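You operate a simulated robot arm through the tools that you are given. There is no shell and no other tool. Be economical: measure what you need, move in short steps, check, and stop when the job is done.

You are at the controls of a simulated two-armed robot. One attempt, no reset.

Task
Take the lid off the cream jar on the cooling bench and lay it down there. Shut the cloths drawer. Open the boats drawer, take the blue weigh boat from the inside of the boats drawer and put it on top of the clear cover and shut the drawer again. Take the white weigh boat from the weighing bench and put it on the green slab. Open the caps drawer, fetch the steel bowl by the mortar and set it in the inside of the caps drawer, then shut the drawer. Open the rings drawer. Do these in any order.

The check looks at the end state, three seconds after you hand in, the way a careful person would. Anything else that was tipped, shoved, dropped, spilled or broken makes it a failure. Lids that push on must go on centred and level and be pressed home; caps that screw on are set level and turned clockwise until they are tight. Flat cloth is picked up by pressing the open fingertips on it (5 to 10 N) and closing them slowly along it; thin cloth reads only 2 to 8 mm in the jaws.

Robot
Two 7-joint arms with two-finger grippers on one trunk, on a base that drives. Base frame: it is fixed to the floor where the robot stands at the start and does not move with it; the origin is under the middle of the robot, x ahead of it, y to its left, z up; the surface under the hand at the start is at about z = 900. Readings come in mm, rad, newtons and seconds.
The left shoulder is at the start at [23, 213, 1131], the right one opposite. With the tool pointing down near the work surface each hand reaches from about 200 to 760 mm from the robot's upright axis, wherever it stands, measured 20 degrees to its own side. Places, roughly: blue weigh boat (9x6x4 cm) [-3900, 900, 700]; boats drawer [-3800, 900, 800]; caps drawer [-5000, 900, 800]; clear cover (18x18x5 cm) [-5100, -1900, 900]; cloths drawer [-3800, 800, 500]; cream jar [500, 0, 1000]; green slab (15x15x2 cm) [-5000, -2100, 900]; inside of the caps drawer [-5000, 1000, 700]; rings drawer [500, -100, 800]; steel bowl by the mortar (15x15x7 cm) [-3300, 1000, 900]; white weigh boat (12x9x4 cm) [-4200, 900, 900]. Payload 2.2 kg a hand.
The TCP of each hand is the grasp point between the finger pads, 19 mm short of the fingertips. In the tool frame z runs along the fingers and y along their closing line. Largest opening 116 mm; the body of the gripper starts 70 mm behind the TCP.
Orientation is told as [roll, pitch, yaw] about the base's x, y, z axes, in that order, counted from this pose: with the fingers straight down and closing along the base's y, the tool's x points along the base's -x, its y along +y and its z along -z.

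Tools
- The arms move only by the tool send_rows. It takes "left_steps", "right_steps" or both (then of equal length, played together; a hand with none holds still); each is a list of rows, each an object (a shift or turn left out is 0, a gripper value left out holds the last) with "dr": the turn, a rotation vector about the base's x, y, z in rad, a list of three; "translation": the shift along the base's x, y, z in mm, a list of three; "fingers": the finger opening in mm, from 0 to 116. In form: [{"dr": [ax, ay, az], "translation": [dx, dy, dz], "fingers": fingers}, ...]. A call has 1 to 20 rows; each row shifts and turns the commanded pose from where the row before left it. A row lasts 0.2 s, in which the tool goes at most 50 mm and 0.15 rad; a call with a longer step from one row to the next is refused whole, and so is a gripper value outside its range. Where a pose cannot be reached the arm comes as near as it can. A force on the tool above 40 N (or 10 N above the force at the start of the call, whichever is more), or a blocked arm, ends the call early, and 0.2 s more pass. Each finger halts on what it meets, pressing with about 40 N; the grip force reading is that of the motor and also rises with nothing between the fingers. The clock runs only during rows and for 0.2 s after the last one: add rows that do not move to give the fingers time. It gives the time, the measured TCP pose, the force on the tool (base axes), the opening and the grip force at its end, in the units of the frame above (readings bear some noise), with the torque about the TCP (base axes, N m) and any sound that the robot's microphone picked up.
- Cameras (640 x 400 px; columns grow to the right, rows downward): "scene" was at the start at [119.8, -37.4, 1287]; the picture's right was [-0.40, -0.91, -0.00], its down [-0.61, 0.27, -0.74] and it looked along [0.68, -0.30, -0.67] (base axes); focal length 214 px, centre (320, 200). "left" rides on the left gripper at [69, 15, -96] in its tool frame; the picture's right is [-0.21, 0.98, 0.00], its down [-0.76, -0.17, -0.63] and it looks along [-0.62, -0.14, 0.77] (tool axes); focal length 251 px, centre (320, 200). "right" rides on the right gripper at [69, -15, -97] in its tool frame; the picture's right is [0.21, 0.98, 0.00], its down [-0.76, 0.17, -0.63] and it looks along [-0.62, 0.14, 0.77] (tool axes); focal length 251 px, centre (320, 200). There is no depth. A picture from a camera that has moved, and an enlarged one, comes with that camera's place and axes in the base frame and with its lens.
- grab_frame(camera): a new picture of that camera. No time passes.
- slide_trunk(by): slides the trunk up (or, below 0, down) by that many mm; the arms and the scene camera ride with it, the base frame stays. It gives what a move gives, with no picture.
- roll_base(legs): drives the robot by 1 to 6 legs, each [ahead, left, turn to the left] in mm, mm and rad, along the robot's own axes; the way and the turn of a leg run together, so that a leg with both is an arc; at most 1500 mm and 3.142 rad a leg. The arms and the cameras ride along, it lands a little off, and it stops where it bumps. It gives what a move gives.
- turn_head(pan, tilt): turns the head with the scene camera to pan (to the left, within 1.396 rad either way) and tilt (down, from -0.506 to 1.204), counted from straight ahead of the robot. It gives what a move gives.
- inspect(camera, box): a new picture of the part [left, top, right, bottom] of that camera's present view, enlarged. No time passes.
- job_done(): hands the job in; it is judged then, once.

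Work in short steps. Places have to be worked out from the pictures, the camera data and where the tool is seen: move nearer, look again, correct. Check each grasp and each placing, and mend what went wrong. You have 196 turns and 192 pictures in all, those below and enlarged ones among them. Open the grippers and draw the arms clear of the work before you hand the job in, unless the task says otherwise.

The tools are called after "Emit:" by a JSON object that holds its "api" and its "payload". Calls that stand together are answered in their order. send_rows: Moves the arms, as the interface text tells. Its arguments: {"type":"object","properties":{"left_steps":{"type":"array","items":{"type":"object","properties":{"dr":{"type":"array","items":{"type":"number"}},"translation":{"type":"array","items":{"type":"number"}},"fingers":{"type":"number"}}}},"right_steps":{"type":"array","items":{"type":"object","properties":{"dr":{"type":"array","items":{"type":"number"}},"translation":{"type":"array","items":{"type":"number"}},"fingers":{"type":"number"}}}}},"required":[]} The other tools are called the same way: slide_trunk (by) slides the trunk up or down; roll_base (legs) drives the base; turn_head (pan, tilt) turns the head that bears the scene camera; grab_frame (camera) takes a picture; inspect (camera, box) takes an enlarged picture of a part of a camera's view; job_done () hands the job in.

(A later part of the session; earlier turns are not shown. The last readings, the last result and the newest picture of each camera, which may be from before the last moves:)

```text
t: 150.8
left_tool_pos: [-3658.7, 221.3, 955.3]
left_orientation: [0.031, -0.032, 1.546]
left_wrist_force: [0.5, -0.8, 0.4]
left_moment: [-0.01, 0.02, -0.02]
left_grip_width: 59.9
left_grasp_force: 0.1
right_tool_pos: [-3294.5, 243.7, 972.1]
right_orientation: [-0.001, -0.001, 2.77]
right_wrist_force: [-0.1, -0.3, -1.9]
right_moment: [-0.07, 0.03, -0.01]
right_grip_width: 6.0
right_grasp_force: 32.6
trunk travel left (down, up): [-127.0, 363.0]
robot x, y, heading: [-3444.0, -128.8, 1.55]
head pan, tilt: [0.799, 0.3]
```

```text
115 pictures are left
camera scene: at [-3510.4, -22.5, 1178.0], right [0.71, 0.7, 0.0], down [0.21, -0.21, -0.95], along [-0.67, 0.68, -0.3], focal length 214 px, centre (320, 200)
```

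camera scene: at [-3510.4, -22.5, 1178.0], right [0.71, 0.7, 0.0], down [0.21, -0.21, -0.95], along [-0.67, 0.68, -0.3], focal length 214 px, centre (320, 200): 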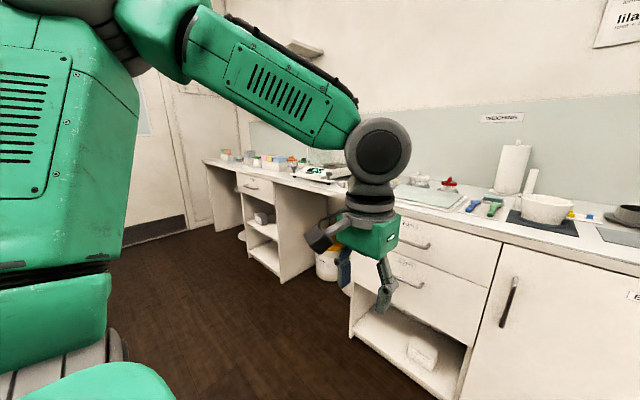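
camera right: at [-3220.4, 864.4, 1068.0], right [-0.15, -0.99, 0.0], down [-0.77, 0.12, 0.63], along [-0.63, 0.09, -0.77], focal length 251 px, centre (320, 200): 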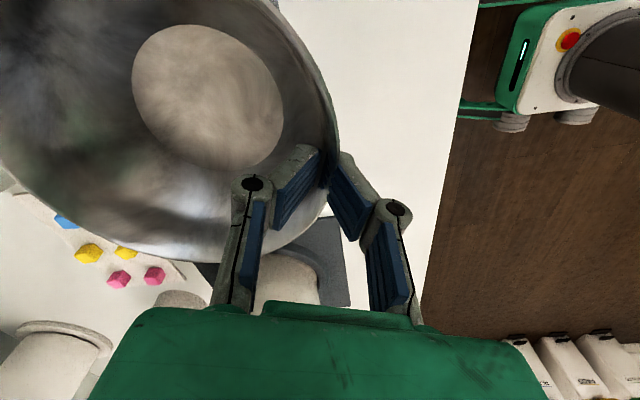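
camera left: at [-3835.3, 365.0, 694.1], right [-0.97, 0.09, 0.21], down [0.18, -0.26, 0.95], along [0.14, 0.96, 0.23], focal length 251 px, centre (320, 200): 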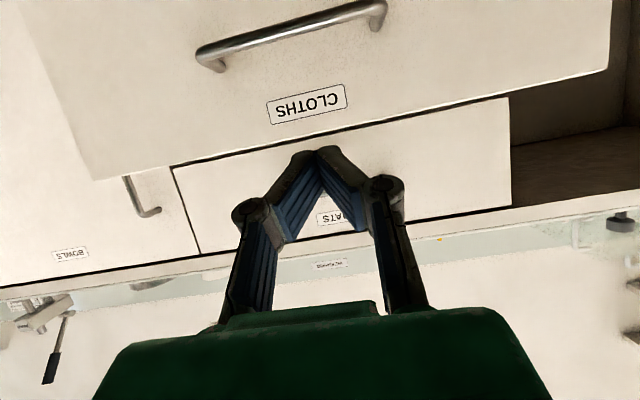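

Floor is clear. I drive left 1480 mm to stand before the caps drawer, then let it settle.

Emit:
{"api": "roll_base", "payload": {"legs": [[0, 1480, 0]]}}

Emit:
{"api": "turn_head", "payload": {"pan": 0.1, "tilt": 0.5}}

Emit:
{"api": "grab_frame", "payload": {"camera": "scene"}}

```text
t: 158.1
left_tool_pos: [-5151.1, 255.1, 956.1]
left_orientation: [0.03, -0.033, 1.547]
left_wrist_force: [1.2, -0.2, -0.2]
left_moment: [-0.01, -0.02, 0.03]
left_grip_width: 59.9
left_grasp_force: 0.1
right_tool_pos: [-4786.6, 277.6, 971.8]
right_orientation: [-0.002, -0.003, 2.774]
right_wrist_force: [0.2, 0.0, -1.5]
right_moment: [-0.05, 0.05, 0.02]
right_grip_width: 5.7
right_grasp_force: 32.7
trunk travel left (down, up): [-127.0, 363.0]
robot x, y, heading: [-4937.8, -93.9, 1.55]
head pan, tilt: [0.799, 0.3]
```

```text
t: 159.2
left_tool_pos: [-5151.1, 253.2, 954.3]
left_orientation: [0.029, -0.034, 1.547]
left_wrist_force: [1.1, 0.4, -0.4]
left_moment: [0.0, 0.03, -0.05]
left_grip_width: 59.8
left_grasp_force: 0.1
right_tool_pos: [-4787.9, 275.9, 971.5]
right_orientation: [-0.003, -0.001, 2.772]
right_wrist_force: [-0.9, -0.3, -1.0]
right_moment: [-0.09, 0.04, -0.01]
right_grip_width: 6.1
right_grasp_force: 32.3
trunk travel left (down, up): [-127.0, 363.0]
robot x, y, heading: [-4940.2, -97.8, 1.545]
head pan, tilt: [0.099, 0.499]
```

```text
114 pictures are left
camera scene: at [-4944.1, 34.9, 1159.7], right [1.0, 0.08, 0.0], down [0.04, -0.48, -0.88], along [-0.07, 0.87, -0.48], focal length 214 px, centre (320, 200)
```

scene: 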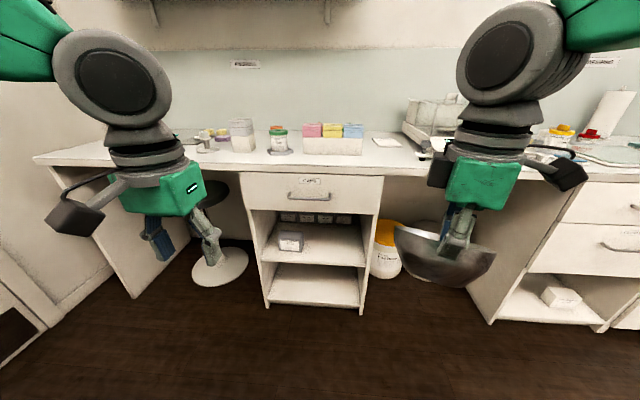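

Handle estimated at (-5040, 744, 780). I turn the left hand (twist -90°, tilt forward 1.0) here, then drive forward.

Emit:
{"api": "send_rows", "payload": {"left_steps": [{"dr": [-0.034, -0.029, 0]}, {"dr": [0, 0, -0.145]}, {"dr": [0, 0, -0.145]}, {"dr": [0, 0, -0.145]}, {"dr": [0, 0, -0.145]}, {"dr": [0, 0, -0.145]}, {"dr": [0, 0, -0.145]}, {"dr": [0, 0, -0.145]}, {"dr": [0, 0, -0.145]}, {"dr": [0, 0, -0.145]}, {"dr": [0, 0, -0.145]}, {"dr": [0, 0, -0.12]}, {"dr": [0.145, 0, 0]}, {"dr": [0.145, 0, 0]}, {"dr": [0.145, 0, 0]}, {"dr": [0.145, 0, 0]}, {"dr": [0.145, 0, 0]}, {"dr": [0.145, 0, 0]}, {"dr": [0.13, 0, 0]}, {}]}}

Emit:
{"api": "roll_base", "payload": {"legs": [[240, 0, 0]]}}

Emit:
{"api": "grab_frame", "payload": {"camera": "left"}}

Emit:
{"api": "grab_frame", "payload": {"camera": "scene"}}

```text
t: 163.4
left_tool_pos: [-5120.8, 323.5, 1002.7]
left_orientation: [0.999, 0.018, -0.013]
left_wrist_force: [-0.2, 0.3, -0.2]
left_moment: [0.02, -0.02, -0.04]
left_grip_width: 60.1
left_grasp_force: 0.0
left hand out of reach, approached as far as the arm can: row 16, 17, 18, 19
right_tool_pos: [-4787.0, 275.6, 972.5]
right_orientation: [-0.002, -0.001, 2.771]
right_wrist_force: [0.3, -0.1, -1.4]
right_moment: [-0.1, 0.0, -0.02]
right_grip_width: 5.9
right_grasp_force: 32.7
trunk travel left (down, up): [-127.0, 363.0]
robot x, y, heading: [-4938.3, -97.5, 1.545]
head pan, tilt: [0.099, 0.499]
```

```text
t: 165.2
left_tool_pos: [-5117.5, 571.2, 1002.1]
left_orientation: [0.995, 0.018, -0.009]
left_wrist_force: [0.1, -0.4, -0.3]
left_moment: [0.0, 0.03, 0.01]
left_grip_width: 59.8
left_grasp_force: 0.0
right_tool_pos: [-4783.9, 522.8, 971.6]
right_orientation: [-0.001, -0.002, 2.775]
right_wrist_force: [0.2, 0.8, -1.8]
right_moment: [-0.1, 0.05, 0.01]
right_grip_width: 6.3
right_grasp_force: 32.6
trunk travel left (down, up): [-127.0, 363.0]
robot x, y, heading: [-4929.6, 151.9, 1.554]
head pan, tilt: [0.099, 0.499]
```

```text
113 pictures are left
camera left: at [-5184.0, 498.3, 1067.9], right [0.23, 0.53, 0.82], down [0.75, -0.63, 0.19], along [0.61, 0.57, -0.55], focal length 251 px, centre (320, 200)
```

left: 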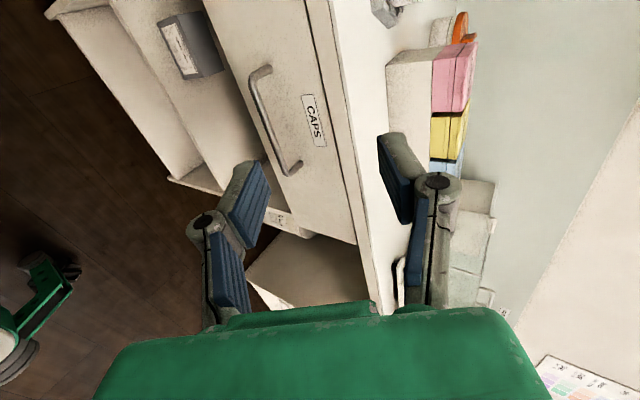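

```text
112 pictures are left
camera scene: at [-4939.6, 280.7, 1159.5], right [1.0, 0.08, 0.0], down [0.04, -0.48, -0.88], along [-0.07, 0.87, -0.48], focal length 214 px, centre (320, 200)
```

scene: 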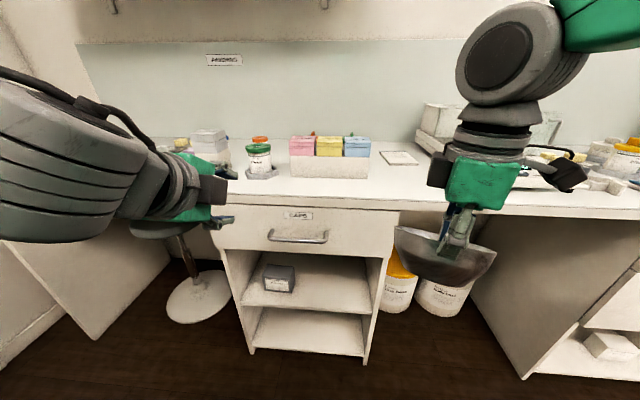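

Handle: (-5042, 750, 775). I move the left hand to the pre-grasp point.

Emit:
{"api": "send_rows", "payload": {"left_steps": [{"translation": [15, 10, -36]}, {"translation": [15, 15, -36]}, {"translation": [15, 25, -36]}, {"translation": [15, 25, -36]}, {"translation": [15, 25, -34]}, {}]}}

Emit:
{"api": "grab_frame", "payload": {"camera": "left"}}

```text
t: 166.6
left_tool_pos: [-5041.8, 668.4, 826.4]
left_orientation: [1.001, 0.019, -0.008]
left_wrist_force: [0.2, 0.4, 1.0]
left_moment: [0.03, -0.03, 0.02]
left_grip_width: 59.9
left_grasp_force: 0.1
right_tool_pos: [-4781.3, 519.5, 972.7]
right_orientation: [-0.002, -0.005, 2.775]
right_wrist_force: [0.9, -0.9, -2.2]
right_moment: [-0.06, 0.03, 0.0]
right_grip_width: 6.1
right_grasp_force: 32.2
trunk travel left (down, up): [-127.0, 363.0]
robot x, y, heading: [-4935.3, 151.1, 1.554]
head pan, tilt: [0.099, 0.499]
```

```text
111 pictures are left
camera left: at [-5107.7, 596.5, 891.8], right [0.24, 0.53, 0.82], down [0.75, -0.63, 0.19], along [0.61, 0.57, -0.55], focal length 251 px, centre (320, 200)
```

left: 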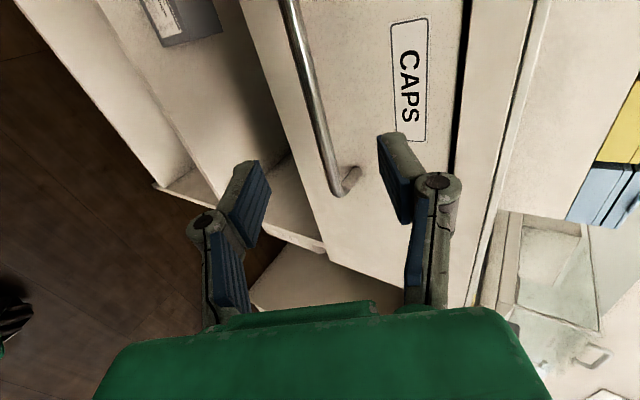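

Aligned. I move in 80 mm and close on the bar.

Emit:
{"api": "send_rows", "payload": {"left_steps": [{"translation": [0, 27, -18]}, {"translation": [0, 27, -18]}, {"translation": [0, 25, -17]}, {}, {"fingers": 30}, {"fingers": 0}, {}, {}]}}

Emit:
{"api": "grab_frame", "payload": {"camera": "left"}}

```text
t: 168.4
left_tool_pos: [-5041.8, 748.4, 771.7]
left_orientation: [0.997, 0.02, -0.009]
left_wrist_force: [-0.2, 2.2, 1.9]
left_moment: [0.0, -0.07, -0.02]
left_grip_width: 0.0
left_grasp_force: 28.5
right_tool_pos: [-4783.6, 520.8, 972.4]
right_orientation: [-0.003, -0.003, 2.775]
right_wrist_force: [0.7, 0.1, -1.4]
right_moment: [-0.09, -0.03, -0.01]
right_grip_width: 6.2
right_grasp_force: 32.5
trunk travel left (down, up): [-127.0, 363.0]
robot x, y, heading: [-4934.4, 145.6, 1.551]
head pan, tilt: [0.099, 0.499]
```

```text
110 pictures are left
camera left: at [-5107.9, 675.6, 838.1], right [0.23, 0.53, 0.82], down [0.75, -0.63, 0.19], along [0.61, 0.57, -0.54], focal length 251 px, centre (320, 200)
```

left: 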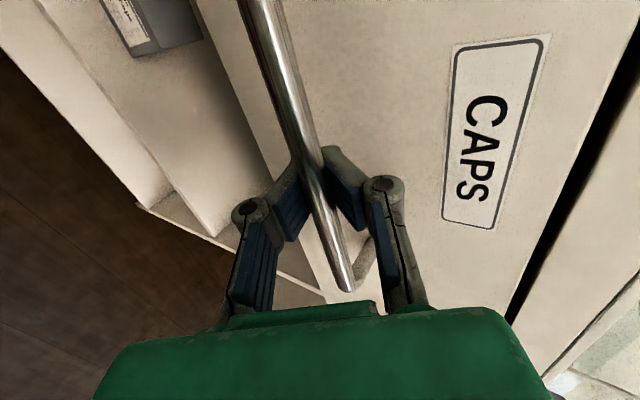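

The fingers closed fully with the bar apparently behind the pads, inside the finger loop. I reopen, back out 12 mm, and close again for a proper grip.

Emit:
{"api": "send_rows", "payload": {"left_steps": [{"fingers": 40}, {"fingers": 50}, {"translation": [0, -9, 6]}, {}, {"fingers": 20}, {"fingers": 0}, {}, {}]}}

Emit:
{"api": "grab_frame", "payload": {"camera": "left"}}

```text
t: 170.2
left_tool_pos: [-5041.4, 738.9, 779.5]
left_orientation: [1.002, 0.017, -0.009]
left_wrist_force: [-0.2, 2.0, 4.6]
left_moment: [0.03, -0.86, 0.56]
left_grip_width: 6.9
left_grasp_force: 35.0
right_tool_pos: [-4783.6, 519.5, 972.1]
right_orientation: [-0.004, -0.005, 2.774]
right_wrist_force: [0.5, 0.4, -2.2]
right_moment: [-0.04, 0.02, -0.04]
right_grip_width: 5.9
right_grasp_force: 32.3
trunk travel left (down, up): [-127.0, 363.0]
robot x, y, heading: [-4930.0, 148.1, 1.55]
head pan, tilt: [0.099, 0.499]
```

```text
109 pictures are left
camera left: at [-5108.3, 666.1, 844.9], right [0.23, 0.53, 0.82], down [0.76, -0.63, 0.19], along [0.61, 0.57, -0.54], focal length 251 px, centre (320, 200)
```

left: 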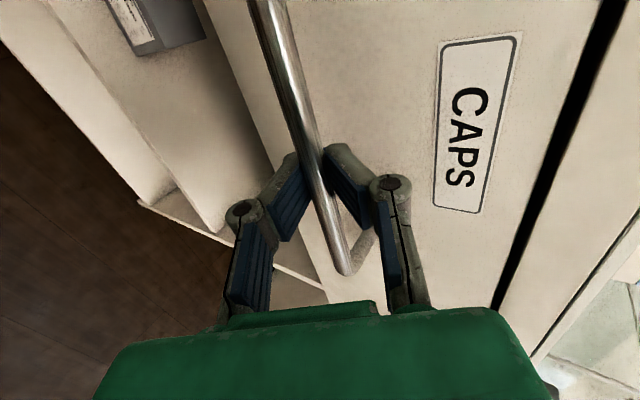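

Now it's gripped (6.9 mm, 35 N). I pull by driving back 230 mm.

Emit:
{"api": "roll_base", "payload": {"legs": [[-230, 0, 0]]}}

Emit:
{"api": "grab_frame", "payload": {"camera": "scene"}}

```text
t: 171.9
left_tool_pos: [-5045.0, 507.6, 776.5]
left_orientation: [0.99, 0.021, -0.008]
left_wrist_force: [22.8, -1.0, -18.4]
left_moment: [-0.01, -0.62, 0.63]
left_grip_width: 6.0
left_grasp_force: 31.3
right_tool_pos: [-4786.2, 295.5, 971.6]
right_orientation: [-0.001, -0.005, 2.778]
right_wrist_force: [-0.6, -0.9, -1.3]
right_moment: [-0.04, 0.06, 0.0]
right_grip_width: 6.0
right_grasp_force: 33.0
trunk travel left (down, up): [-127.0, 363.0]
robot x, y, heading: [-4934.8, -80.6, 1.556]
head pan, tilt: [0.099, 0.499]
```

```text
108 pictures are left
camera scene: at [-4937.2, 55.9, 1159.1], right [1.0, 0.09, -0.01], down [0.04, -0.48, -0.88], along [-0.08, 0.87, -0.48], focal length 214 px, centre (320, 200)
```

scene: 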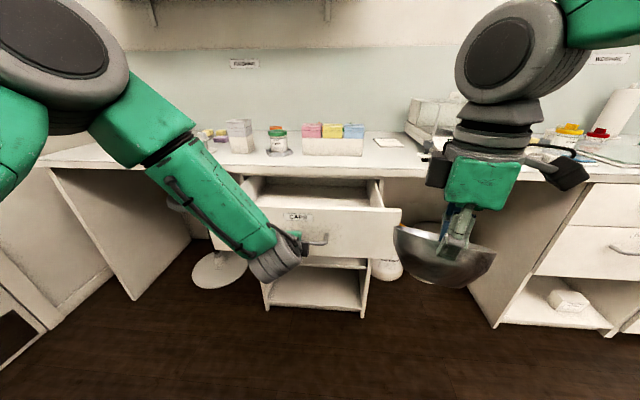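

Drawer is about 230 mm open. I relieve the side load, release the handle, and take the left hand up and out of the way.

Emit:
{"api": "send_rows", "payload": {"left_steps": [{"translation": [2, 0, -1.5]}, {"translation": [1, 0, -1]}, {"fingers": 20}, {"fingers": 55}, {}, {"translation": [0, -21, 14]}, {"translation": [0, -25, 16]}, {"translation": [0, -25, 16]}, {"translation": [-10, -15, 35]}, {"translation": [-20, 0, 40]}, {"translation": [-30, 0, 40]}, {"translation": [-30, 0, 20]}, {"translation": [-30, 0, 0]}, {}]}}

Emit:
{"api": "grab_frame", "payload": {"camera": "scene"}}

```text
t: 174.9
left_tool_pos: [-5167.4, 421.7, 955.6]
left_orientation: [0.995, 0.016, -0.005]
left_wrist_force: [-0.3, -0.2, -0.2]
left_moment: [0.0, -0.01, 0.01]
left_grip_width: 54.9
left_grasp_force: 0.2
right_tool_pos: [-4792.0, 290.9, 974.5]
right_orientation: [-0.008, -0.002, 2.779]
right_wrist_force: [-0.5, 0.2, -1.2]
right_moment: [-0.06, 0.05, 0.0]
right_grip_width: 6.2
right_grasp_force: 33.0
trunk travel left (down, up): [-127.0, 363.0]
robot x, y, heading: [-4936.0, -78.4, 1.551]
head pan, tilt: [0.099, 0.499]
```

```text
107 pictures are left
camera scene: at [-4944.3, 53.5, 1159.6], right [1.0, 0.09, 0.0], down [0.04, -0.48, -0.88], along [-0.07, 0.87, -0.48], focal length 214 px, centre (320, 200)
```

scene: 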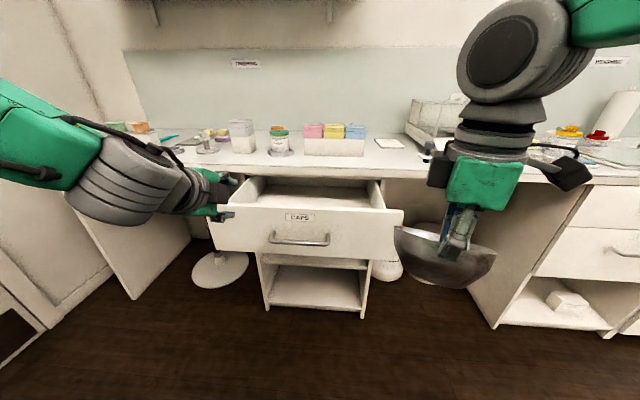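

I drive forward 140 and left 60 to bring the bowl near the drawer, then check.

Emit:
{"api": "roll_base", "payload": {"legs": [[140, 60, 0]]}}

Emit:
{"api": "send_rows", "payload": {"right_steps": [{}, {}, {}, {}]}}

Emit:
{"api": "turn_head", "payload": {"pan": 0.1, "tilt": 0.8}}

Emit:
{"api": "grab_frame", "payload": {"camera": "scene"}}

```text
t: 176.3
left_tool_pos: [-5222.6, 566.1, 956.0]
left_orientation: [0.995, 0.019, -0.008]
left_wrist_force: [0.4, 0.4, -0.5]
left_moment: [0.02, 0.02, 0.03]
left_grip_width: 55.0
left_grasp_force: 0.0
right_tool_pos: [-4845.6, 435.2, 973.4]
right_orientation: [-0.005, -0.004, 2.777]
right_wrist_force: [-0.4, 0.2, -1.5]
right_moment: [-0.09, 0.05, 0.0]
right_grip_width: 5.8
right_grasp_force: 32.8
trunk travel left (down, up): [-127.0, 363.0]
robot x, y, heading: [-4993.1, 64.1, 1.549]
head pan, tilt: [0.099, 0.499]
```

```text
t: 177.3
left_tool_pos: [-5232.5, 562.6, 954.9]
left_orientation: [0.995, 0.009, -0.009]
left_wrist_force: [-0.4, 0.7, 0.0]
left_moment: [0.0, -0.01, -0.05]
left_grip_width: 54.9
left_grasp_force: 0.0
right_tool_pos: [-4858.3, 432.1, 975.5]
right_orientation: [-0.011, 0.002, 2.775]
right_wrist_force: [0.2, 0.2, -0.7]
right_moment: [-0.08, 0.0, -0.01]
right_grip_width: 5.8
right_grasp_force: 32.9
trunk travel left (down, up): [-127.0, 363.0]
robot x, y, heading: [-4996.8, 60.6, 1.555]
head pan, tilt: [0.099, 0.499]
```

```text
t: 178.1
left_tool_pos: [-5230.0, 562.5, 954.6]
left_orientation: [0.998, 0.011, -0.008]
left_wrist_force: [-0.4, -0.5, -0.3]
left_moment: [-0.02, -0.01, 0.0]
left_grip_width: 55.1
left_grasp_force: 0.0
right_tool_pos: [-4852.8, 432.0, 974.8]
right_orientation: [-0.011, 0.002, 2.777]
right_wrist_force: [-1.4, 0.5, -1.2]
right_moment: [-0.1, 0.01, 0.0]
right_grip_width: 6.0
right_grasp_force: 33.0
trunk travel left (down, up): [-127.0, 363.0]
robot x, y, heading: [-4997.0, 64.8, 1.549]
head pan, tilt: [0.099, 0.799]
```

```text
106 pictures are left
camera scene: at [-5004.2, 185.7, 1133.7], right [1.0, 0.08, 0.0], down [0.06, -0.72, -0.7], along [-0.06, 0.69, -0.72], focal length 214 px, centre (320, 200)
```

scene: 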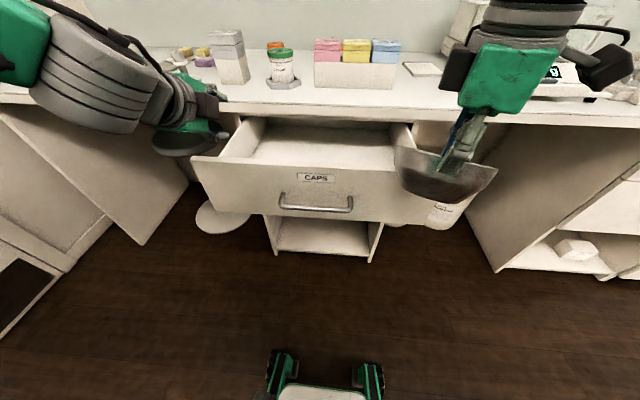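

The drawer is wide (about 500 mm) and empty. I carry the bowl to centre (-4990, 685) above the drawer.

Emit:
{"api": "send_rows", "payload": {"right_steps": [{"translation": [-20, 24, 5]}, {"translation": [-25, 30, 0]}, {"translation": [-25, 30, 0]}, {"translation": [-25, 30, 0]}, {"translation": [-25, 30, 0]}, {"translation": [-25, 30, 0]}, {"translation": [-15, 14, 0]}, {}]}}

Emit:
{"api": "grab_frame", "payload": {"camera": "scene"}}

Emit:
{"api": "grab_frame", "payload": {"camera": "right"}}

```text
t: 179.9
left_tool_pos: [-5226.5, 562.3, 956.1]
left_orientation: [1.0, 0.013, -0.009]
left_wrist_force: [0.0, 0.4, -0.1]
left_moment: [-0.01, -0.02, -0.01]
left_grip_width: 54.8
left_grasp_force: 0.0
right_tool_pos: [-5013.4, 621.4, 980.5]
right_orientation: [-0.012, 0.0, 2.779]
right_wrist_force: [0.1, 0.3, -2.1]
right_moment: [-0.08, 0.02, -0.02]
right_grip_width: 6.0
right_grasp_force: 32.5
trunk travel left (down, up): [-127.0, 363.0]
robot x, y, heading: [-4997.7, 65.6, 1.555]
head pan, tilt: [0.099, 0.799]
```

```text
105 pictures are left
camera scene: at [-5002.7, 186.8, 1133.6], right [1.0, 0.08, 0.0], down [0.06, -0.72, -0.69], along [-0.06, 0.69, -0.72], focal length 214 px, centre (320, 200)
```

scene: 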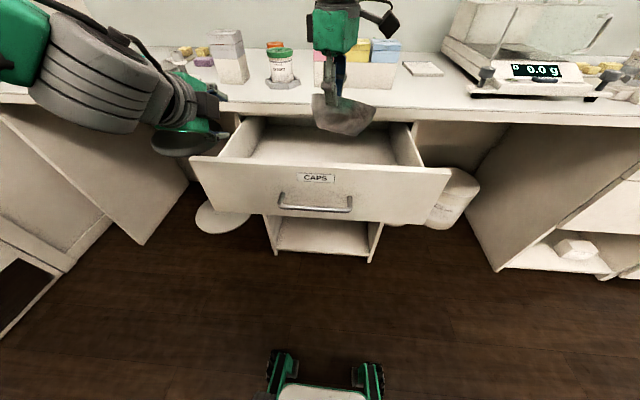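

```text
104 pictures are left
camera right: at [-4945.2, 610.4, 1078.0], right [-0.15, -0.99, -0.01], down [-0.77, 0.11, 0.63], along [-0.62, 0.1, -0.78], focal length 251 px, centre (320, 200)
```

right: 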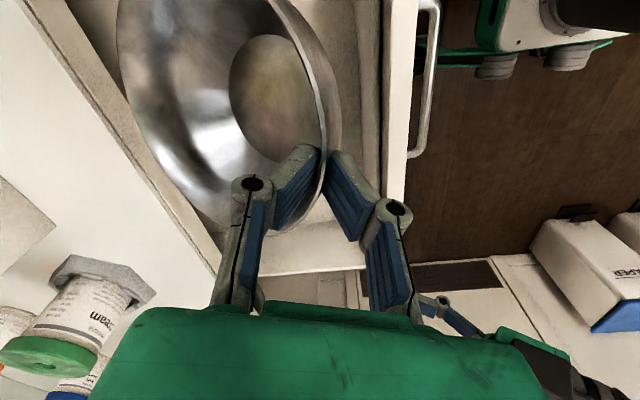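

The hand's body would come near the front panel, so I rotate the hand -0.58 rad (grip more to the side) while keeping the bowl centred at (-4990, 682).

Emit:
{"api": "send_rows", "payload": {"right_steps": [{"dr": [0, 0, -0.145], "translation": [-8, 4, 0]}, {"dr": [0, 0, -0.145], "translation": [-8, 5, 0]}, {"dr": [0, 0, -0.145], "translation": [-8, 5, 0]}, {"dr": [0, 0, -0.145], "translation": [-8, 5, 0]}, {"translation": [0, 0, -30]}, {"translation": [0, 0, -30]}, {"translation": [0, 0, -30]}, {}]}}

Emit:
{"api": "grab_frame", "payload": {"camera": "right"}}

Emit:
{"api": "inspect", "payload": {"camera": "scene", "box": [180, 60, 460, 240]}}

```text
t: 181.7
left_tool_pos: [-5225.8, 561.9, 956.6]
left_orientation: [0.997, 0.015, -0.011]
left_wrist_force: [0.2, 0.0, 0.3]
left_moment: [0.0, 0.01, -0.01]
left_grip_width: 55.2
left_grasp_force: 0.0
right_tool_pos: [-5031.4, 648.1, 897.1]
right_orientation: [0.009, -0.013, 2.167]
right_wrist_force: [0.5, -0.4, -1.0]
right_moment: [-0.04, 0.07, 0.01]
right_grip_width: 6.3
right_grasp_force: 32.6
trunk travel left (down, up): [-127.0, 363.0]
robot x, y, heading: [-4997.1, 64.2, 1.563]
head pan, tilt: [0.099, 0.799]
```

```text
103 pictures are left
camera right: at [-4979.5, 599.6, 993.0], right [-0.69, -0.73, 0.01], down [-0.55, 0.53, 0.64], along [-0.47, 0.44, -0.77], focal length 251 px, centre (320, 200)
```

right: 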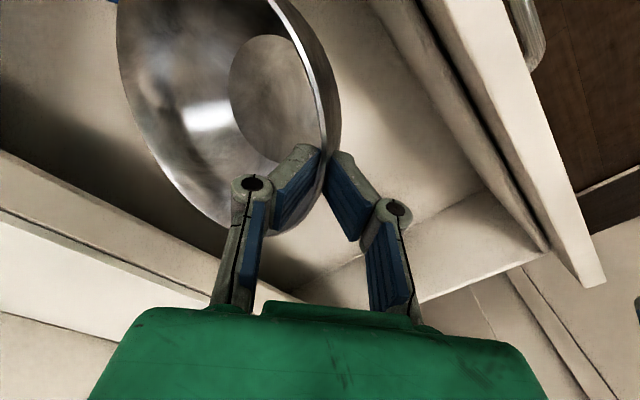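

```text
2.22 times, centred on (320, 150) of scene
camera zoom: at [-5002.9, 186.9, 1133.6], right [1.0, 0.08, 0.0], down [0.06, -0.72, -0.69], along [-0.06, 0.69, -0.72], focal length 477 px, centre (320, 311)
```

zoom: 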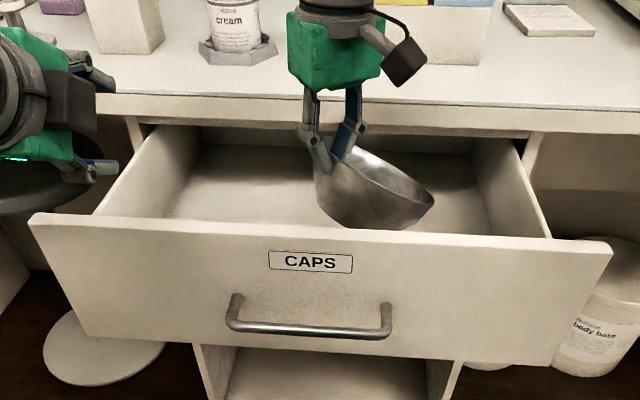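

The bowl hangs tilted in the grip, far side lower. I lower in small steps until it touches the drawer floor.

Emit:
{"api": "send_rows", "payload": {"right_steps": [{"translation": [0, 0, -20]}, {"translation": [0, 0, -20]}, {"translation": [0, 0, -15]}, {"translation": [0, 0, -10]}, {}]}}

Emit:
{"api": "inspect", "payload": {"camera": "scene", "box": [180, 60, 460, 240]}}

```text
t: 182.9
left_tool_pos: [-5227.1, 562.7, 956.9]
left_orientation: [0.999, 0.013, -0.008]
left_wrist_force: [-0.1, -0.2, 0.1]
left_moment: [0.01, -0.02, -0.02]
left_grip_width: 55.0
left_grasp_force: 0.0
right_tool_pos: [-5036.7, 645.5, 828.6]
right_orientation: [-0.001, -0.006, 2.18]
right_wrist_force: [-0.1, -0.4, 0.9]
right_moment: [-0.03, 0.03, 0.0]
right_grip_width: 5.9
right_grasp_force: 32.4
trunk travel left (down, up): [-127.0, 363.0]
robot x, y, heading: [-4992.7, 62.1, 1.556]
head pan, tilt: [0.099, 0.799]
```

```text
2.22 times, centred on (320, 150) of scene
camera zoom: at [-5003.0, 186.9, 1133.6], right [1.0, 0.08, 0.0], down [0.06, -0.72, -0.69], along [-0.06, 0.69, -0.72], focal length 477 px, centre (320, 311)
```

zoom: 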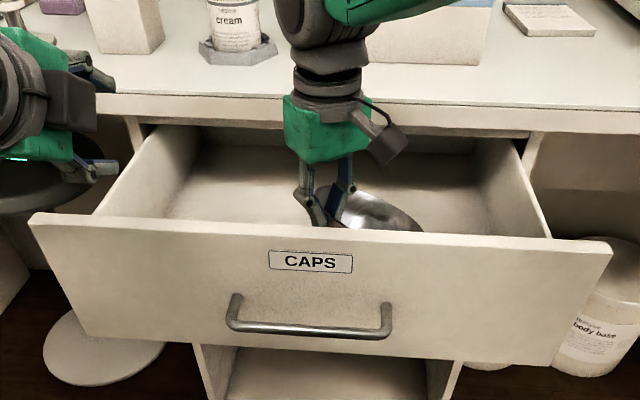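

Emit:
{"api": "send_rows", "payload": {"right_steps": [{"translation": [0, 0, -8]}, {"translation": [0, 0, -6]}, {"translation": [0, 0, -6]}, {}]}}

Emit:
{"api": "grab_frame", "payload": {"camera": "right"}}

```text
t: 183.9
left_tool_pos: [-5226.4, 562.9, 956.1]
left_orientation: [0.998, 0.011, -0.009]
left_wrist_force: [-0.2, 0.7, -0.1]
left_moment: [0.0, -0.01, 0.02]
left_grip_width: 55.0
left_grasp_force: 0.1
right_tool_pos: [-5036.9, 643.4, 806.2]
right_orientation: [-0.005, -0.003, 2.183]
right_wrist_force: [0.1, -0.9, -0.6]
right_moment: [0.03, -0.05, -0.01]
right_grip_width: 6.0
right_grasp_force: 32.3
trunk travel left (down, up): [-127.0, 363.0]
robot x, y, heading: [-4998.1, 68.9, 1.554]
head pan, tilt: [0.099, 0.799]
```

```text
100 pictures are left
camera right: at [-4986.1, 596.0, 903.8], right [-0.68, -0.74, -0.01], down [-0.57, 0.52, 0.63], along [-0.46, 0.43, -0.77], focal length 251 px, centre (320, 200)
```

right: 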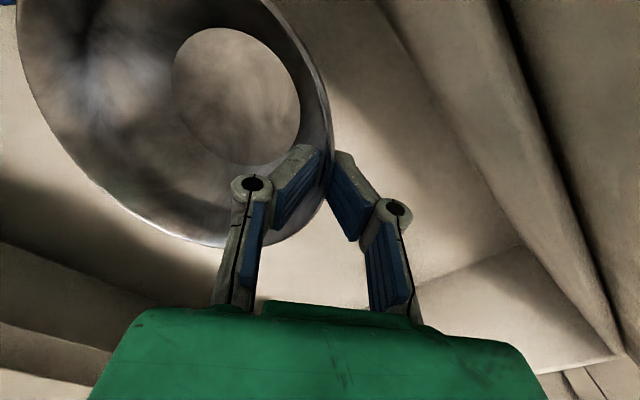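

The bowl is touching and levelling out. I lower a bit more until a clear upward force shows.

Emit:
{"api": "send_rows", "payload": {"right_steps": [{"translation": [0, 0, -5]}, {"translation": [0, 0, -5]}, {"translation": [0, 0, -4]}, {}]}}

Emit:
{"api": "grab_frame", "payload": {"camera": "right"}}

```text
t: 184.9
left_tool_pos: [-5226.7, 562.3, 956.1]
left_orientation: [0.999, 0.014, -0.008]
left_wrist_force: [-0.6, 0.7, -0.2]
left_moment: [0.02, -0.01, -0.02]
left_grip_width: 55.0
left_grasp_force: 0.1
right_tool_pos: [-5038.7, 642.1, 791.4]
right_orientation: [-0.006, -0.001, 2.186]
right_wrist_force: [-0.5, 0.4, 0.1]
right_moment: [0.07, 0.04, 0.05]
right_grip_width: 5.9
right_grasp_force: 32.6
trunk travel left (down, up): [-127.0, 363.0]
robot x, y, heading: [-4994.3, 63.6, 1.557]
head pan, tilt: [0.099, 0.799]
```

```text
99 pictures are left
camera right: at [-4988.9, 594.6, 889.4], right [-0.67, -0.74, -0.01], down [-0.58, 0.52, 0.63], along [-0.46, 0.43, -0.77], focal length 251 px, centre (320, 200)
```

right: 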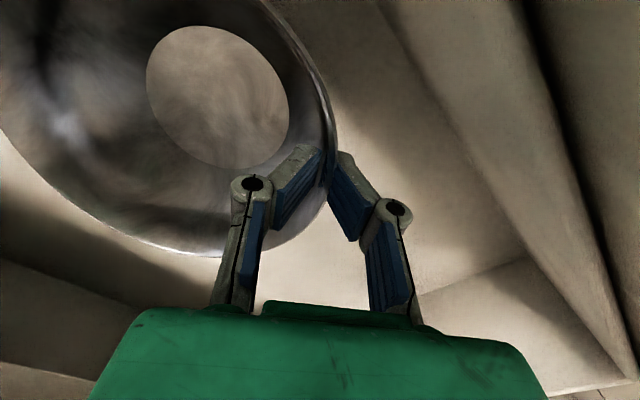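

Emit:
{"api": "send_rows", "payload": {"right_steps": [{"translation": [0, 0, -4]}, {"translation": [0, 0, -4]}, {}]}}

Emit:
{"api": "inspect", "payload": {"camera": "scene", "box": [180, 60, 460, 240]}}

```text
t: 185.7
left_tool_pos: [-5227.6, 562.1, 956.2]
left_orientation: [1.0, 0.013, -0.008]
left_wrist_force: [0.1, -0.1, -0.2]
left_moment: [0.01, 0.01, 0.0]
left_grip_width: 55.4
left_grasp_force: 0.2
right_tool_pos: [-5041.6, 641.8, 785.1]
right_orientation: [-0.009, -0.003, 2.19]
right_wrist_force: [-5.3, 0.0, 12.0]
right_moment: [0.23, 0.05, 0.1]
right_grip_width: 5.9
right_grasp_force: 32.7
trunk travel left (down, up): [-127.0, 363.0]
robot x, y, heading: [-4997.8, 62.3, 1.557]
head pan, tilt: [0.099, 0.799]
```

```text
2.22 times, centred on (320, 150) of scene
camera zoom: at [-5004.5, 185.4, 1133.8], right [1.0, 0.08, 0.0], down [0.06, -0.72, -0.69], along [-0.06, 0.69, -0.72], focal length 477 px, centre (320, 311)
```

zoom: 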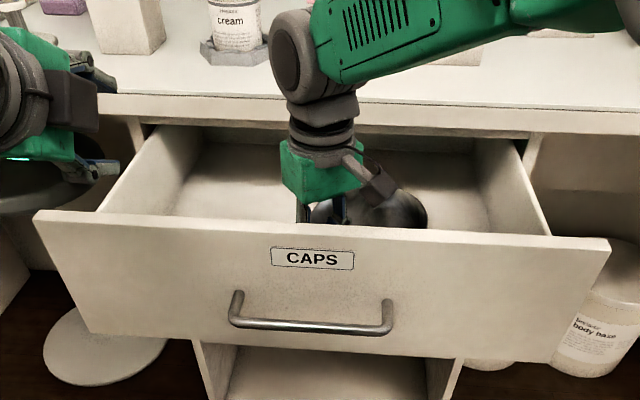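

Settled with 12 N. I open the fingers gently and lift straight up.

Emit:
{"api": "send_rows", "payload": {"right_steps": [{"translation": [0, 0, 1]}, {"fingers": 10}, {"fingers": 25}, {"fingers": 40}, {}, {"translation": [0, 0, 15]}, {"translation": [0, 0, 30]}, {"translation": [0, 0, 35]}, {"translation": [0, 0, 40]}, {"translation": [0, 0, 40]}, {}]}}

Emit:
{"api": "grab_frame", "payload": {"camera": "right"}}

Emit:
{"api": "grab_frame", "payload": {"camera": "scene"}}

```text
t: 188.1
left_tool_pos: [-5227.2, 562.2, 956.9]
left_orientation: [0.996, 0.013, -0.008]
left_wrist_force: [-0.1, 0.7, -0.7]
left_moment: [-0.01, 0.02, -0.02]
left_grip_width: 55.1
left_grasp_force: 0.0
right_tool_pos: [-5025.6, 649.1, 934.2]
right_orientation: [0.02, 0.013, 2.166]
right_wrist_force: [-0.4, -0.6, -0.2]
right_moment: [0.03, -0.02, -0.01]
right_grip_width: 40.0
right_grasp_force: 0.1
trunk travel left (down, up): [-127.0, 363.0]
robot x, y, heading: [-4997.5, 65.3, 1.556]
head pan, tilt: [0.099, 0.799]
```

```text
97 pictures are left
camera right: at [-4975.3, 603.6, 1031.6], right [-0.69, -0.72, 0.02], down [-0.56, 0.55, 0.62], along [-0.46, 0.42, -0.78], focal length 251 px, centre (320, 200)
```

right: 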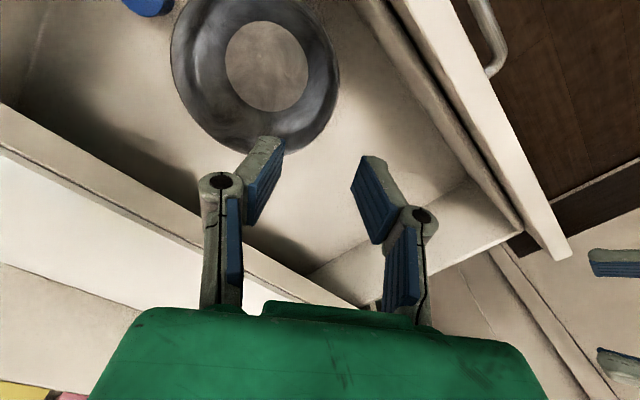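

```text
96 pictures are left
camera scene: at [-5002.9, 187.0, 1133.5], right [1.0, 0.08, 0.0], down [0.06, -0.72, -0.69], along [-0.06, 0.69, -0.72], focal length 214 px, centre (320, 200)
```

scene: 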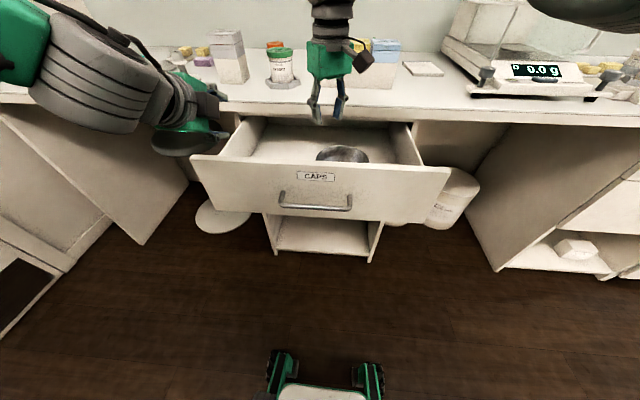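

The bowl stands level in the drawer. I draw both hands back, then bring the left fist in front of the drawer panel.

Emit:
{"api": "send_rows", "payload": {"right_steps": [{"translation": [10, -30, 20]}, {"translation": [15, -40, 20]}, {"translation": [20, -40, 20]}, {"translation": [20, -40, 20]}, {"translation": [20, -40, 10]}, {"translation": [20, -40, 0]}, {"translation": [20, -20, 0]}, {}, {}, {}, {}, {}, {}], "left_steps": [{"translation": [0, -30, 0], "fingers": 0}, {"translation": [0, -40, 0]}, {"translation": [0, -40, 0]}, {"translation": [0, -25, 0]}, {}, {}, {"translation": [35, 0, -20]}, {"translation": [40, 0, -25]}, {"translation": [40, 0, -25]}, {"translation": [40, 0, -25]}, {"translation": [30, 0, -15]}, {}, {}]}}

Emit:
{"api": "grab_frame", "payload": {"camera": "scene"}}

```text
t: 190.9
left_tool_pos: [-5023.5, 503.5, 876.8]
left_orientation: [0.997, 0.014, -0.006]
left_wrist_force: [0.0, -0.5, -0.3]
left_moment: [0.02, 0.01, 0.0]
left_grip_width: 0.0
left_grasp_force: 28.3
left hand out of reach, approached as far as the arm can: row 2, 3, 4
right_tool_pos: [-4917.8, 389.4, 1033.9]
right_orientation: [-0.011, 0.001, 2.198]
right_wrist_force: [0.5, 0.5, -0.1]
right_moment: [0.04, -0.05, -0.02]
right_grip_width: 40.1
right_grasp_force: 0.1
trunk travel left (down, up): [-127.0, 363.0]
robot x, y, heading: [-4998.8, 64.9, 1.556]
head pan, tilt: [0.099, 0.799]
```

```text
95 pictures are left
camera scene: at [-5001.3, 185.5, 1133.7], right [1.0, 0.08, 0.0], down [0.06, -0.72, -0.7], along [-0.06, 0.69, -0.72], focal length 214 px, centre (320, 200)
```

scene: 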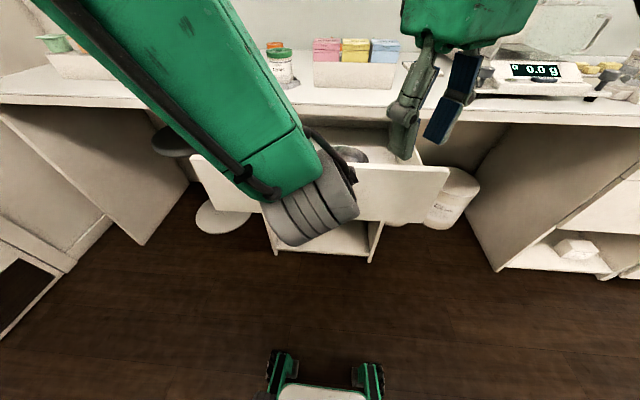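

The left arm is too folded here; I back up 120 mm, then lower the fist to z≈840.

Emit:
{"api": "roll_base", "payload": {"legs": [[-120, 0, 0]]}}

Emit:
{"api": "send_rows", "payload": {"left_steps": [{"translation": [-5, 15, -15]}, {"translation": [-5, 20, -15]}, {"translation": [-5, 20, -8]}, {}]}}

Emit:
{"api": "grab_frame", "payload": {"camera": "left"}}

```text
t: 192.2
left_tool_pos: [-5022.7, 382.0, 877.4]
left_orientation: [0.999, 0.018, -0.008]
left_wrist_force: [-0.5, -0.2, 0.7]
left_moment: [-0.02, -0.03, 0.01]
left_grip_width: 0.0
left_grasp_force: 28.0
right_tool_pos: [-4917.5, 268.9, 1033.8]
right_orientation: [-0.011, -0.003, 2.198]
right_wrist_force: [0.3, 0.1, 0.3]
right_moment: [0.08, 0.02, -0.02]
right_grip_width: 40.2
right_grasp_force: 0.2
trunk travel left (down, up): [-127.0, 363.0]
robot x, y, heading: [-4998.0, -54.8, 1.557]
head pan, tilt: [0.099, 0.799]
```

```text
t: 193.2
left_tool_pos: [-5039.3, 437.5, 840.6]
left_orientation: [1.001, 0.015, -0.009]
left_wrist_force: [-0.2, 1.1, 0.2]
left_moment: [0.0, 0.0, -0.01]
left_grip_width: 0.0
left_grasp_force: 28.8
right_tool_pos: [-4917.7, 267.3, 1034.5]
right_orientation: [-0.011, -0.003, 2.198]
right_wrist_force: [-0.8, 0.3, 0.2]
right_moment: [0.01, -0.01, 0.03]
right_grip_width: 40.0
right_grasp_force: 0.0
trunk travel left (down, up): [-127.0, 363.0]
robot x, y, heading: [-4997.8, -55.3, 1.556]
head pan, tilt: [0.099, 0.799]
```

```text
94 pictures are left
camera left: at [-5106.1, 365.8, 904.7], right [0.23, 0.53, 0.82], down [0.75, -0.63, 0.19], along [0.61, 0.57, -0.54], focal length 251 px, centre (320, 200)
```

left: 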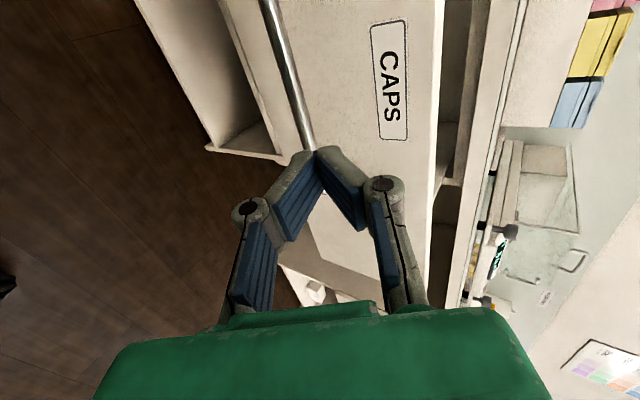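

The fist is aligned above the handle. I drive ahead to push the drawer in.

Emit:
{"api": "roll_base", "payload": {"legs": [[280, 0, 0]]}}

Emit:
{"api": "grab_frame", "payload": {"camera": "scene"}}

```text
t: 195.1
left_tool_pos: [-5037.1, 720.8, 840.4]
left_orientation: [0.999, 0.015, -0.007]
left_wrist_force: [0.0, 1.3, -1.0]
left_moment: [-0.02, 0.02, 0.01]
left_grip_width: 0.0
left_grasp_force: 28.3
right_tool_pos: [-4914.8, 552.8, 1034.8]
right_orientation: [-0.011, -0.002, 2.201]
right_wrist_force: [0.5, 0.1, 0.8]
right_moment: [-0.03, 0.0, -0.03]
right_grip_width: 40.1
right_grasp_force: 0.0
trunk travel left (down, up): [-127.0, 363.0]
robot x, y, heading: [-4992.5, 223.6, 1.558]
head pan, tilt: [0.099, 0.799]
```

```text
93 pictures are left
camera scene: at [-4997.5, 350.2, 1133.6], right [1.0, 0.09, 0.0], down [0.06, -0.72, -0.69], along [-0.06, 0.69, -0.72], focal length 214 px, centre (320, 200)
```

scene: 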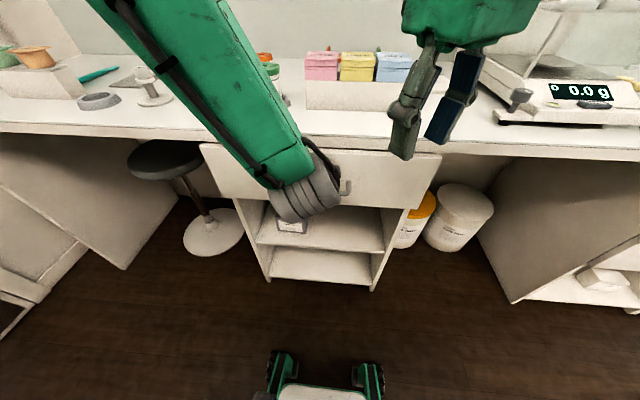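

Nearly in. I push the rest with the arm until it stops.

Emit:
{"api": "send_rows", "payload": {"left_steps": [{"translation": [0, 10, 0]}, {"translation": [0, 10, 0]}, {"translation": [0, 10, 0]}, {"translation": [0, 8, 0]}, {"translation": [0, 6, 0]}, {"translation": [0, 6, 0]}, {"translation": [0, 6, 0]}, {"translation": [0, 6, 0]}, {}]}}

Emit:
{"api": "grab_frame", "payload": {"camera": "scene"}}

```text
t: 196.6
left_tool_pos: [-5037.3, 764.5, 838.1]
left_orientation: [0.994, 0.013, -0.009]
left_wrist_force: [-3.2, -22.6, 10.5]
left_moment: [0.13, 0.03, 0.16]
left_grip_width: 0.2
left_grasp_force: 28.3
right_tool_pos: [-4916.5, 546.9, 1037.5]
right_orientation: [-0.015, -0.006, 2.199]
right_wrist_force: [0.1, 0.2, -0.4]
right_moment: [-0.03, 0.0, 0.03]
right_grip_width: 39.8
right_grasp_force: 0.0
trunk travel left (down, up): [-127.0, 363.0]
robot x, y, heading: [-4993.2, 228.1, 1.56]
head pan, tilt: [0.099, 0.799]
stopped in row 7 (left hand): the force on the tool passed its limit at 45 N (the readings are from after the stop); the commanded pose is now the measured one
```

```text
92 pictures are left
camera scene: at [-4998.9, 344.6, 1134.4], right [1.0, 0.09, 0.0], down [0.06, -0.71, -0.7], along [-0.06, 0.69, -0.72], focal length 214 px, centre (320, 200)
```

scene: 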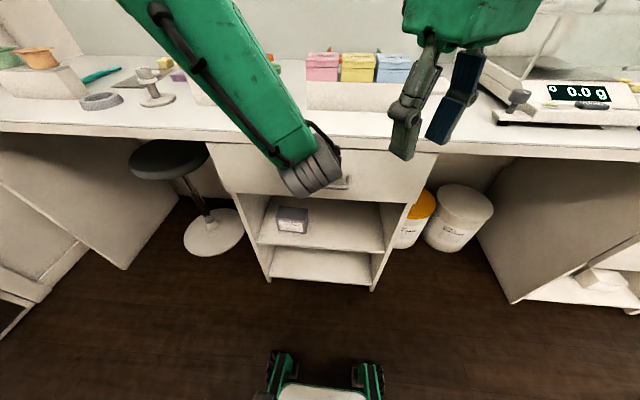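

The caps drawer is shut. I back away, restore the left hand to straight down and set the right hand for handle pulling.

Emit:
{"api": "send_rows", "payload": {"left_steps": [{"translation": [0, -30, 0]}, {"translation": [0, -40, 0]}, {"translation": [0, -40, 10]}, {}]}}

Emit:
{"api": "roll_base", "payload": {"legs": [[-300, 0, 0]]}}

Emit:
{"api": "send_rows", "payload": {"left_steps": [{"dr": [-0.145, 0, 0], "translation": [-20, 0, 20], "fingers": 60}, {"dr": [-0.145, 0, 0], "translation": [-20, 0, 20]}, {"dr": [-0.145, 0, 0], "translation": [-20, 0, 20]}, {"dr": [-0.145, 0, 0], "translation": [-20, 0, 20]}, {"dr": [-0.145, 0, 0], "translation": [-20, 0, 20]}, {"dr": [-0.145, 0, 0], "translation": [-20, 0, 20]}, {"dr": [-0.127, -0.013, 0], "translation": [-20, 0, 0]}, {"dr": [0, 0, 0.145], "translation": [-20, 0, 0]}, {"dr": [0, 0, 0.145]}, {"dr": [0, 0, 0.145]}, {"dr": [0, 0, 0.145]}, {"dr": [0, 0, 0.145]}, {"dr": [0, 0, 0.145]}, {"dr": [0, 0, 0.145]}, {"dr": [0, 0, 0.145]}, {"dr": [0, 0, 0.145]}, {"dr": [0, 0, 0.145]}, {"dr": [0, 0, 0.12]}, {}, {}], "right_steps": [{"dr": [0, 0, 0.145], "translation": [20, 0, 0], "fingers": 60}, {"dr": [0, 0, 0.145], "translation": [20, 0, 0]}, {"dr": [0, 0, 0.145], "translation": [20, 0, 0]}, {"dr": [0, 0, 0.145], "translation": [20, 0, 0]}, {"dr": [0, 0, 0.145], "translation": [20, 0, 0]}, {"dr": [0, 0, 0.145], "translation": [20, 0, 0]}, {"dr": [0, 0, 0.06]}, {"dr": [0.145, 0, 0]}, {"dr": [0.145, 0, 0]}, {"dr": [0.145, 0, 0]}, {"dr": [0.145, 0, 0]}, {"dr": [0.145, 0, 0]}, {"dr": [0.145, 0, 0]}, {"dr": [0.13, 0, 0]}, {}, {}, {}, {}, {}, {}]}}

Emit:
{"api": "turn_head", "payload": {"pan": -0.6, "tilt": 0.4}}

Emit:
{"api": "grab_frame", "payload": {"camera": "scene"}}

```text
t: 197.6
left_tool_pos: [-5036.5, 660.9, 846.6]
left_orientation: [0.992, 0.015, -0.008]
left_wrist_force: [-1.1, 0.3, 0.5]
left_moment: [0.02, -0.01, -0.03]
left_grip_width: 0.1
left_grasp_force: 28.2
right_tool_pos: [-4914.3, 550.0, 1034.7]
right_orientation: [-0.012, -0.005, 2.201]
right_wrist_force: [0.2, 0.6, -1.2]
right_moment: [0.0, -0.06, -0.02]
right_grip_width: 40.1
right_grasp_force: 0.0
trunk travel left (down, up): [-127.0, 363.0]
robot x, y, heading: [-4992.6, 225.4, 1.558]
head pan, tilt: [0.099, 0.799]
```

```text
t: 199.7
left_tool_pos: [-5040.3, 356.5, 846.9]
left_orientation: [0.993, 0.013, -0.009]
left_wrist_force: [0.5, -0.4, -0.2]
left_moment: [0.0, -0.01, 0.02]
left_grip_width: 0.0
left_grasp_force: 28.5
right_tool_pos: [-4918.7, 246.4, 1036.6]
right_orientation: [-0.012, -0.007, 2.2]
right_wrist_force: [0.8, -0.2, 0.0]
right_moment: [0.03, -0.04, 0.01]
right_grip_width: 39.9
right_grasp_force: 0.1
trunk travel left (down, up): [-127.0, 363.0]
robot x, y, heading: [-4998.0, -73.8, 1.56]
head pan, tilt: [0.099, 0.799]
```

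```text
t: 203.9
left_tool_pos: [-5198.9, 356.9, 968.1]
left_orientation: [0.0, -0.012, 1.555]
left_wrist_force: [-0.7, 0.4, -0.6]
left_moment: [-0.03, 0.01, 0.04]
left_grip_width: 59.8
left_grasp_force: 0.0
right_tool_pos: [-4818.4, 275.7, 1074.6]
right_orientation: [-1.01, -0.014, 3.141]
right_wrist_force: [0.5, 0.1, -0.2]
right_moment: [-0.02, 0.01, -0.02]
right_grip_width: 59.9
right_grasp_force: 0.1
right hand out of reach, approached as far as the arm can: row 13, 14
trunk travel left (down, up): [-127.0, 363.0]
robot x, y, heading: [-4996.3, -75.7, 1.558]
head pan, tilt: [0.099, 0.799]
```

```text
t: 205.0
left_tool_pos: [-5200.1, 356.7, 967.7]
left_orientation: [-0.001, -0.012, 1.556]
left_wrist_force: [0.4, 0.2, -0.1]
left_moment: [0.01, 0.0, 0.01]
left_grip_width: 59.8
left_grasp_force: 0.1
right_tool_pos: [-4818.9, 273.9, 1075.1]
right_orientation: [-1.013, -0.014, 3.142]
right_wrist_force: [0.1, 0.0, 1.0]
right_moment: [0.01, -0.03, 0.02]
right_grip_width: 60.2
right_grasp_force: 0.1
trunk travel left (down, up): [-127.0, 363.0]
robot x, y, heading: [-4998.0, -73.8, 1.557]
head pan, tilt: [-0.6, 0.4]
```

```text
91 pictures are left
camera scene: at [-4940.9, 42.5, 1168.8], right [0.82, -0.57, 0.0], down [-0.22, -0.32, -0.92], along [0.53, 0.75, -0.39], focal length 214 px, centre (320, 200)
```

scene: 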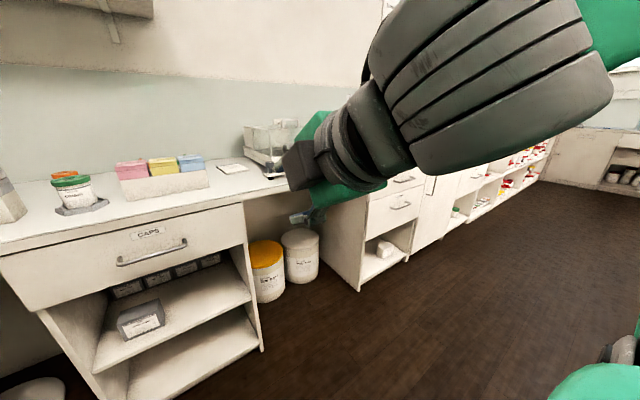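

Caps drawer is flush. I drive right 1150 mm to the boats drawer.

Emit:
{"api": "roll_base", "payload": {"legs": [[0, -1150, 0]]}}

Emit:
{"api": "turn_head", "payload": {"pan": 0, "tilt": 0.5}}

Emit:
{"api": "grab_frame", "payload": {"camera": "scene"}}

```text
t: 210.8
left_tool_pos: [-4045.1, 336.5, 968.0]
left_orientation: [-0.002, -0.013, 1.543]
left_wrist_force: [0.5, -0.4, -0.2]
left_moment: [-0.01, -0.01, 0.04]
left_grip_width: 59.8
left_grasp_force: 0.1
right_tool_pos: [-3665.2, 251.1, 1075.9]
right_orientation: [-1.013, -0.012, 3.13]
right_wrist_force: [-0.7, 0.0, 0.9]
right_moment: [-0.01, -0.03, 0.04]
right_grip_width: 59.8
right_grasp_force: 0.0
trunk travel left (down, up): [-127.0, 363.0]
robot x, y, heading: [-3847.6, -94.6, 1.547]
head pan, tilt: [-0.6, 0.4]
```

```text
t: 211.8
left_tool_pos: [-4044.7, 335.6, 968.9]
left_orientation: [-0.001, -0.012, 1.544]
left_wrist_force: [-0.2, 0.2, 1.0]
left_moment: [0.0, 0.01, 0.0]
left_grip_width: 60.0
left_grasp_force: 0.1
right_tool_pos: [-3664.8, 250.6, 1076.0]
right_orientation: [-1.015, -0.014, 3.13]
right_wrist_force: [-1.1, 0.1, -0.5]
right_moment: [0.02, -0.02, 0.01]
right_grip_width: 59.7
right_grasp_force: 0.1
trunk travel left (down, up): [-127.0, 363.0]
robot x, y, heading: [-3842.3, -98.5, 1.544]
head pan, tilt: [0.0, 0.499]
```

```text
90 pictures are left
camera scene: at [-3839.9, 36.0, 1159.7], right [1.0, -0.03, 0.0], down [-0.01, -0.48, -0.88], along [0.02, 0.88, -0.48], focal length 214 px, centre (320, 200)
```

scene: 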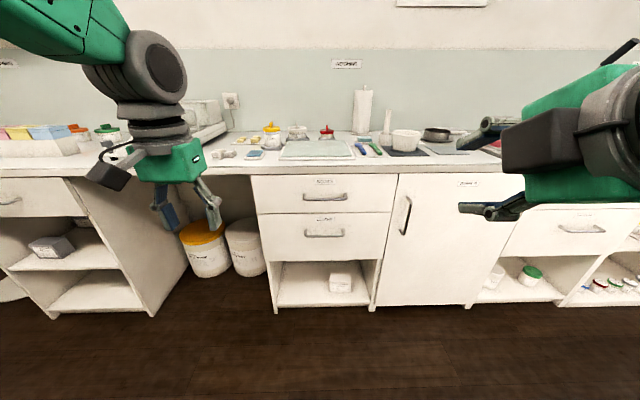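

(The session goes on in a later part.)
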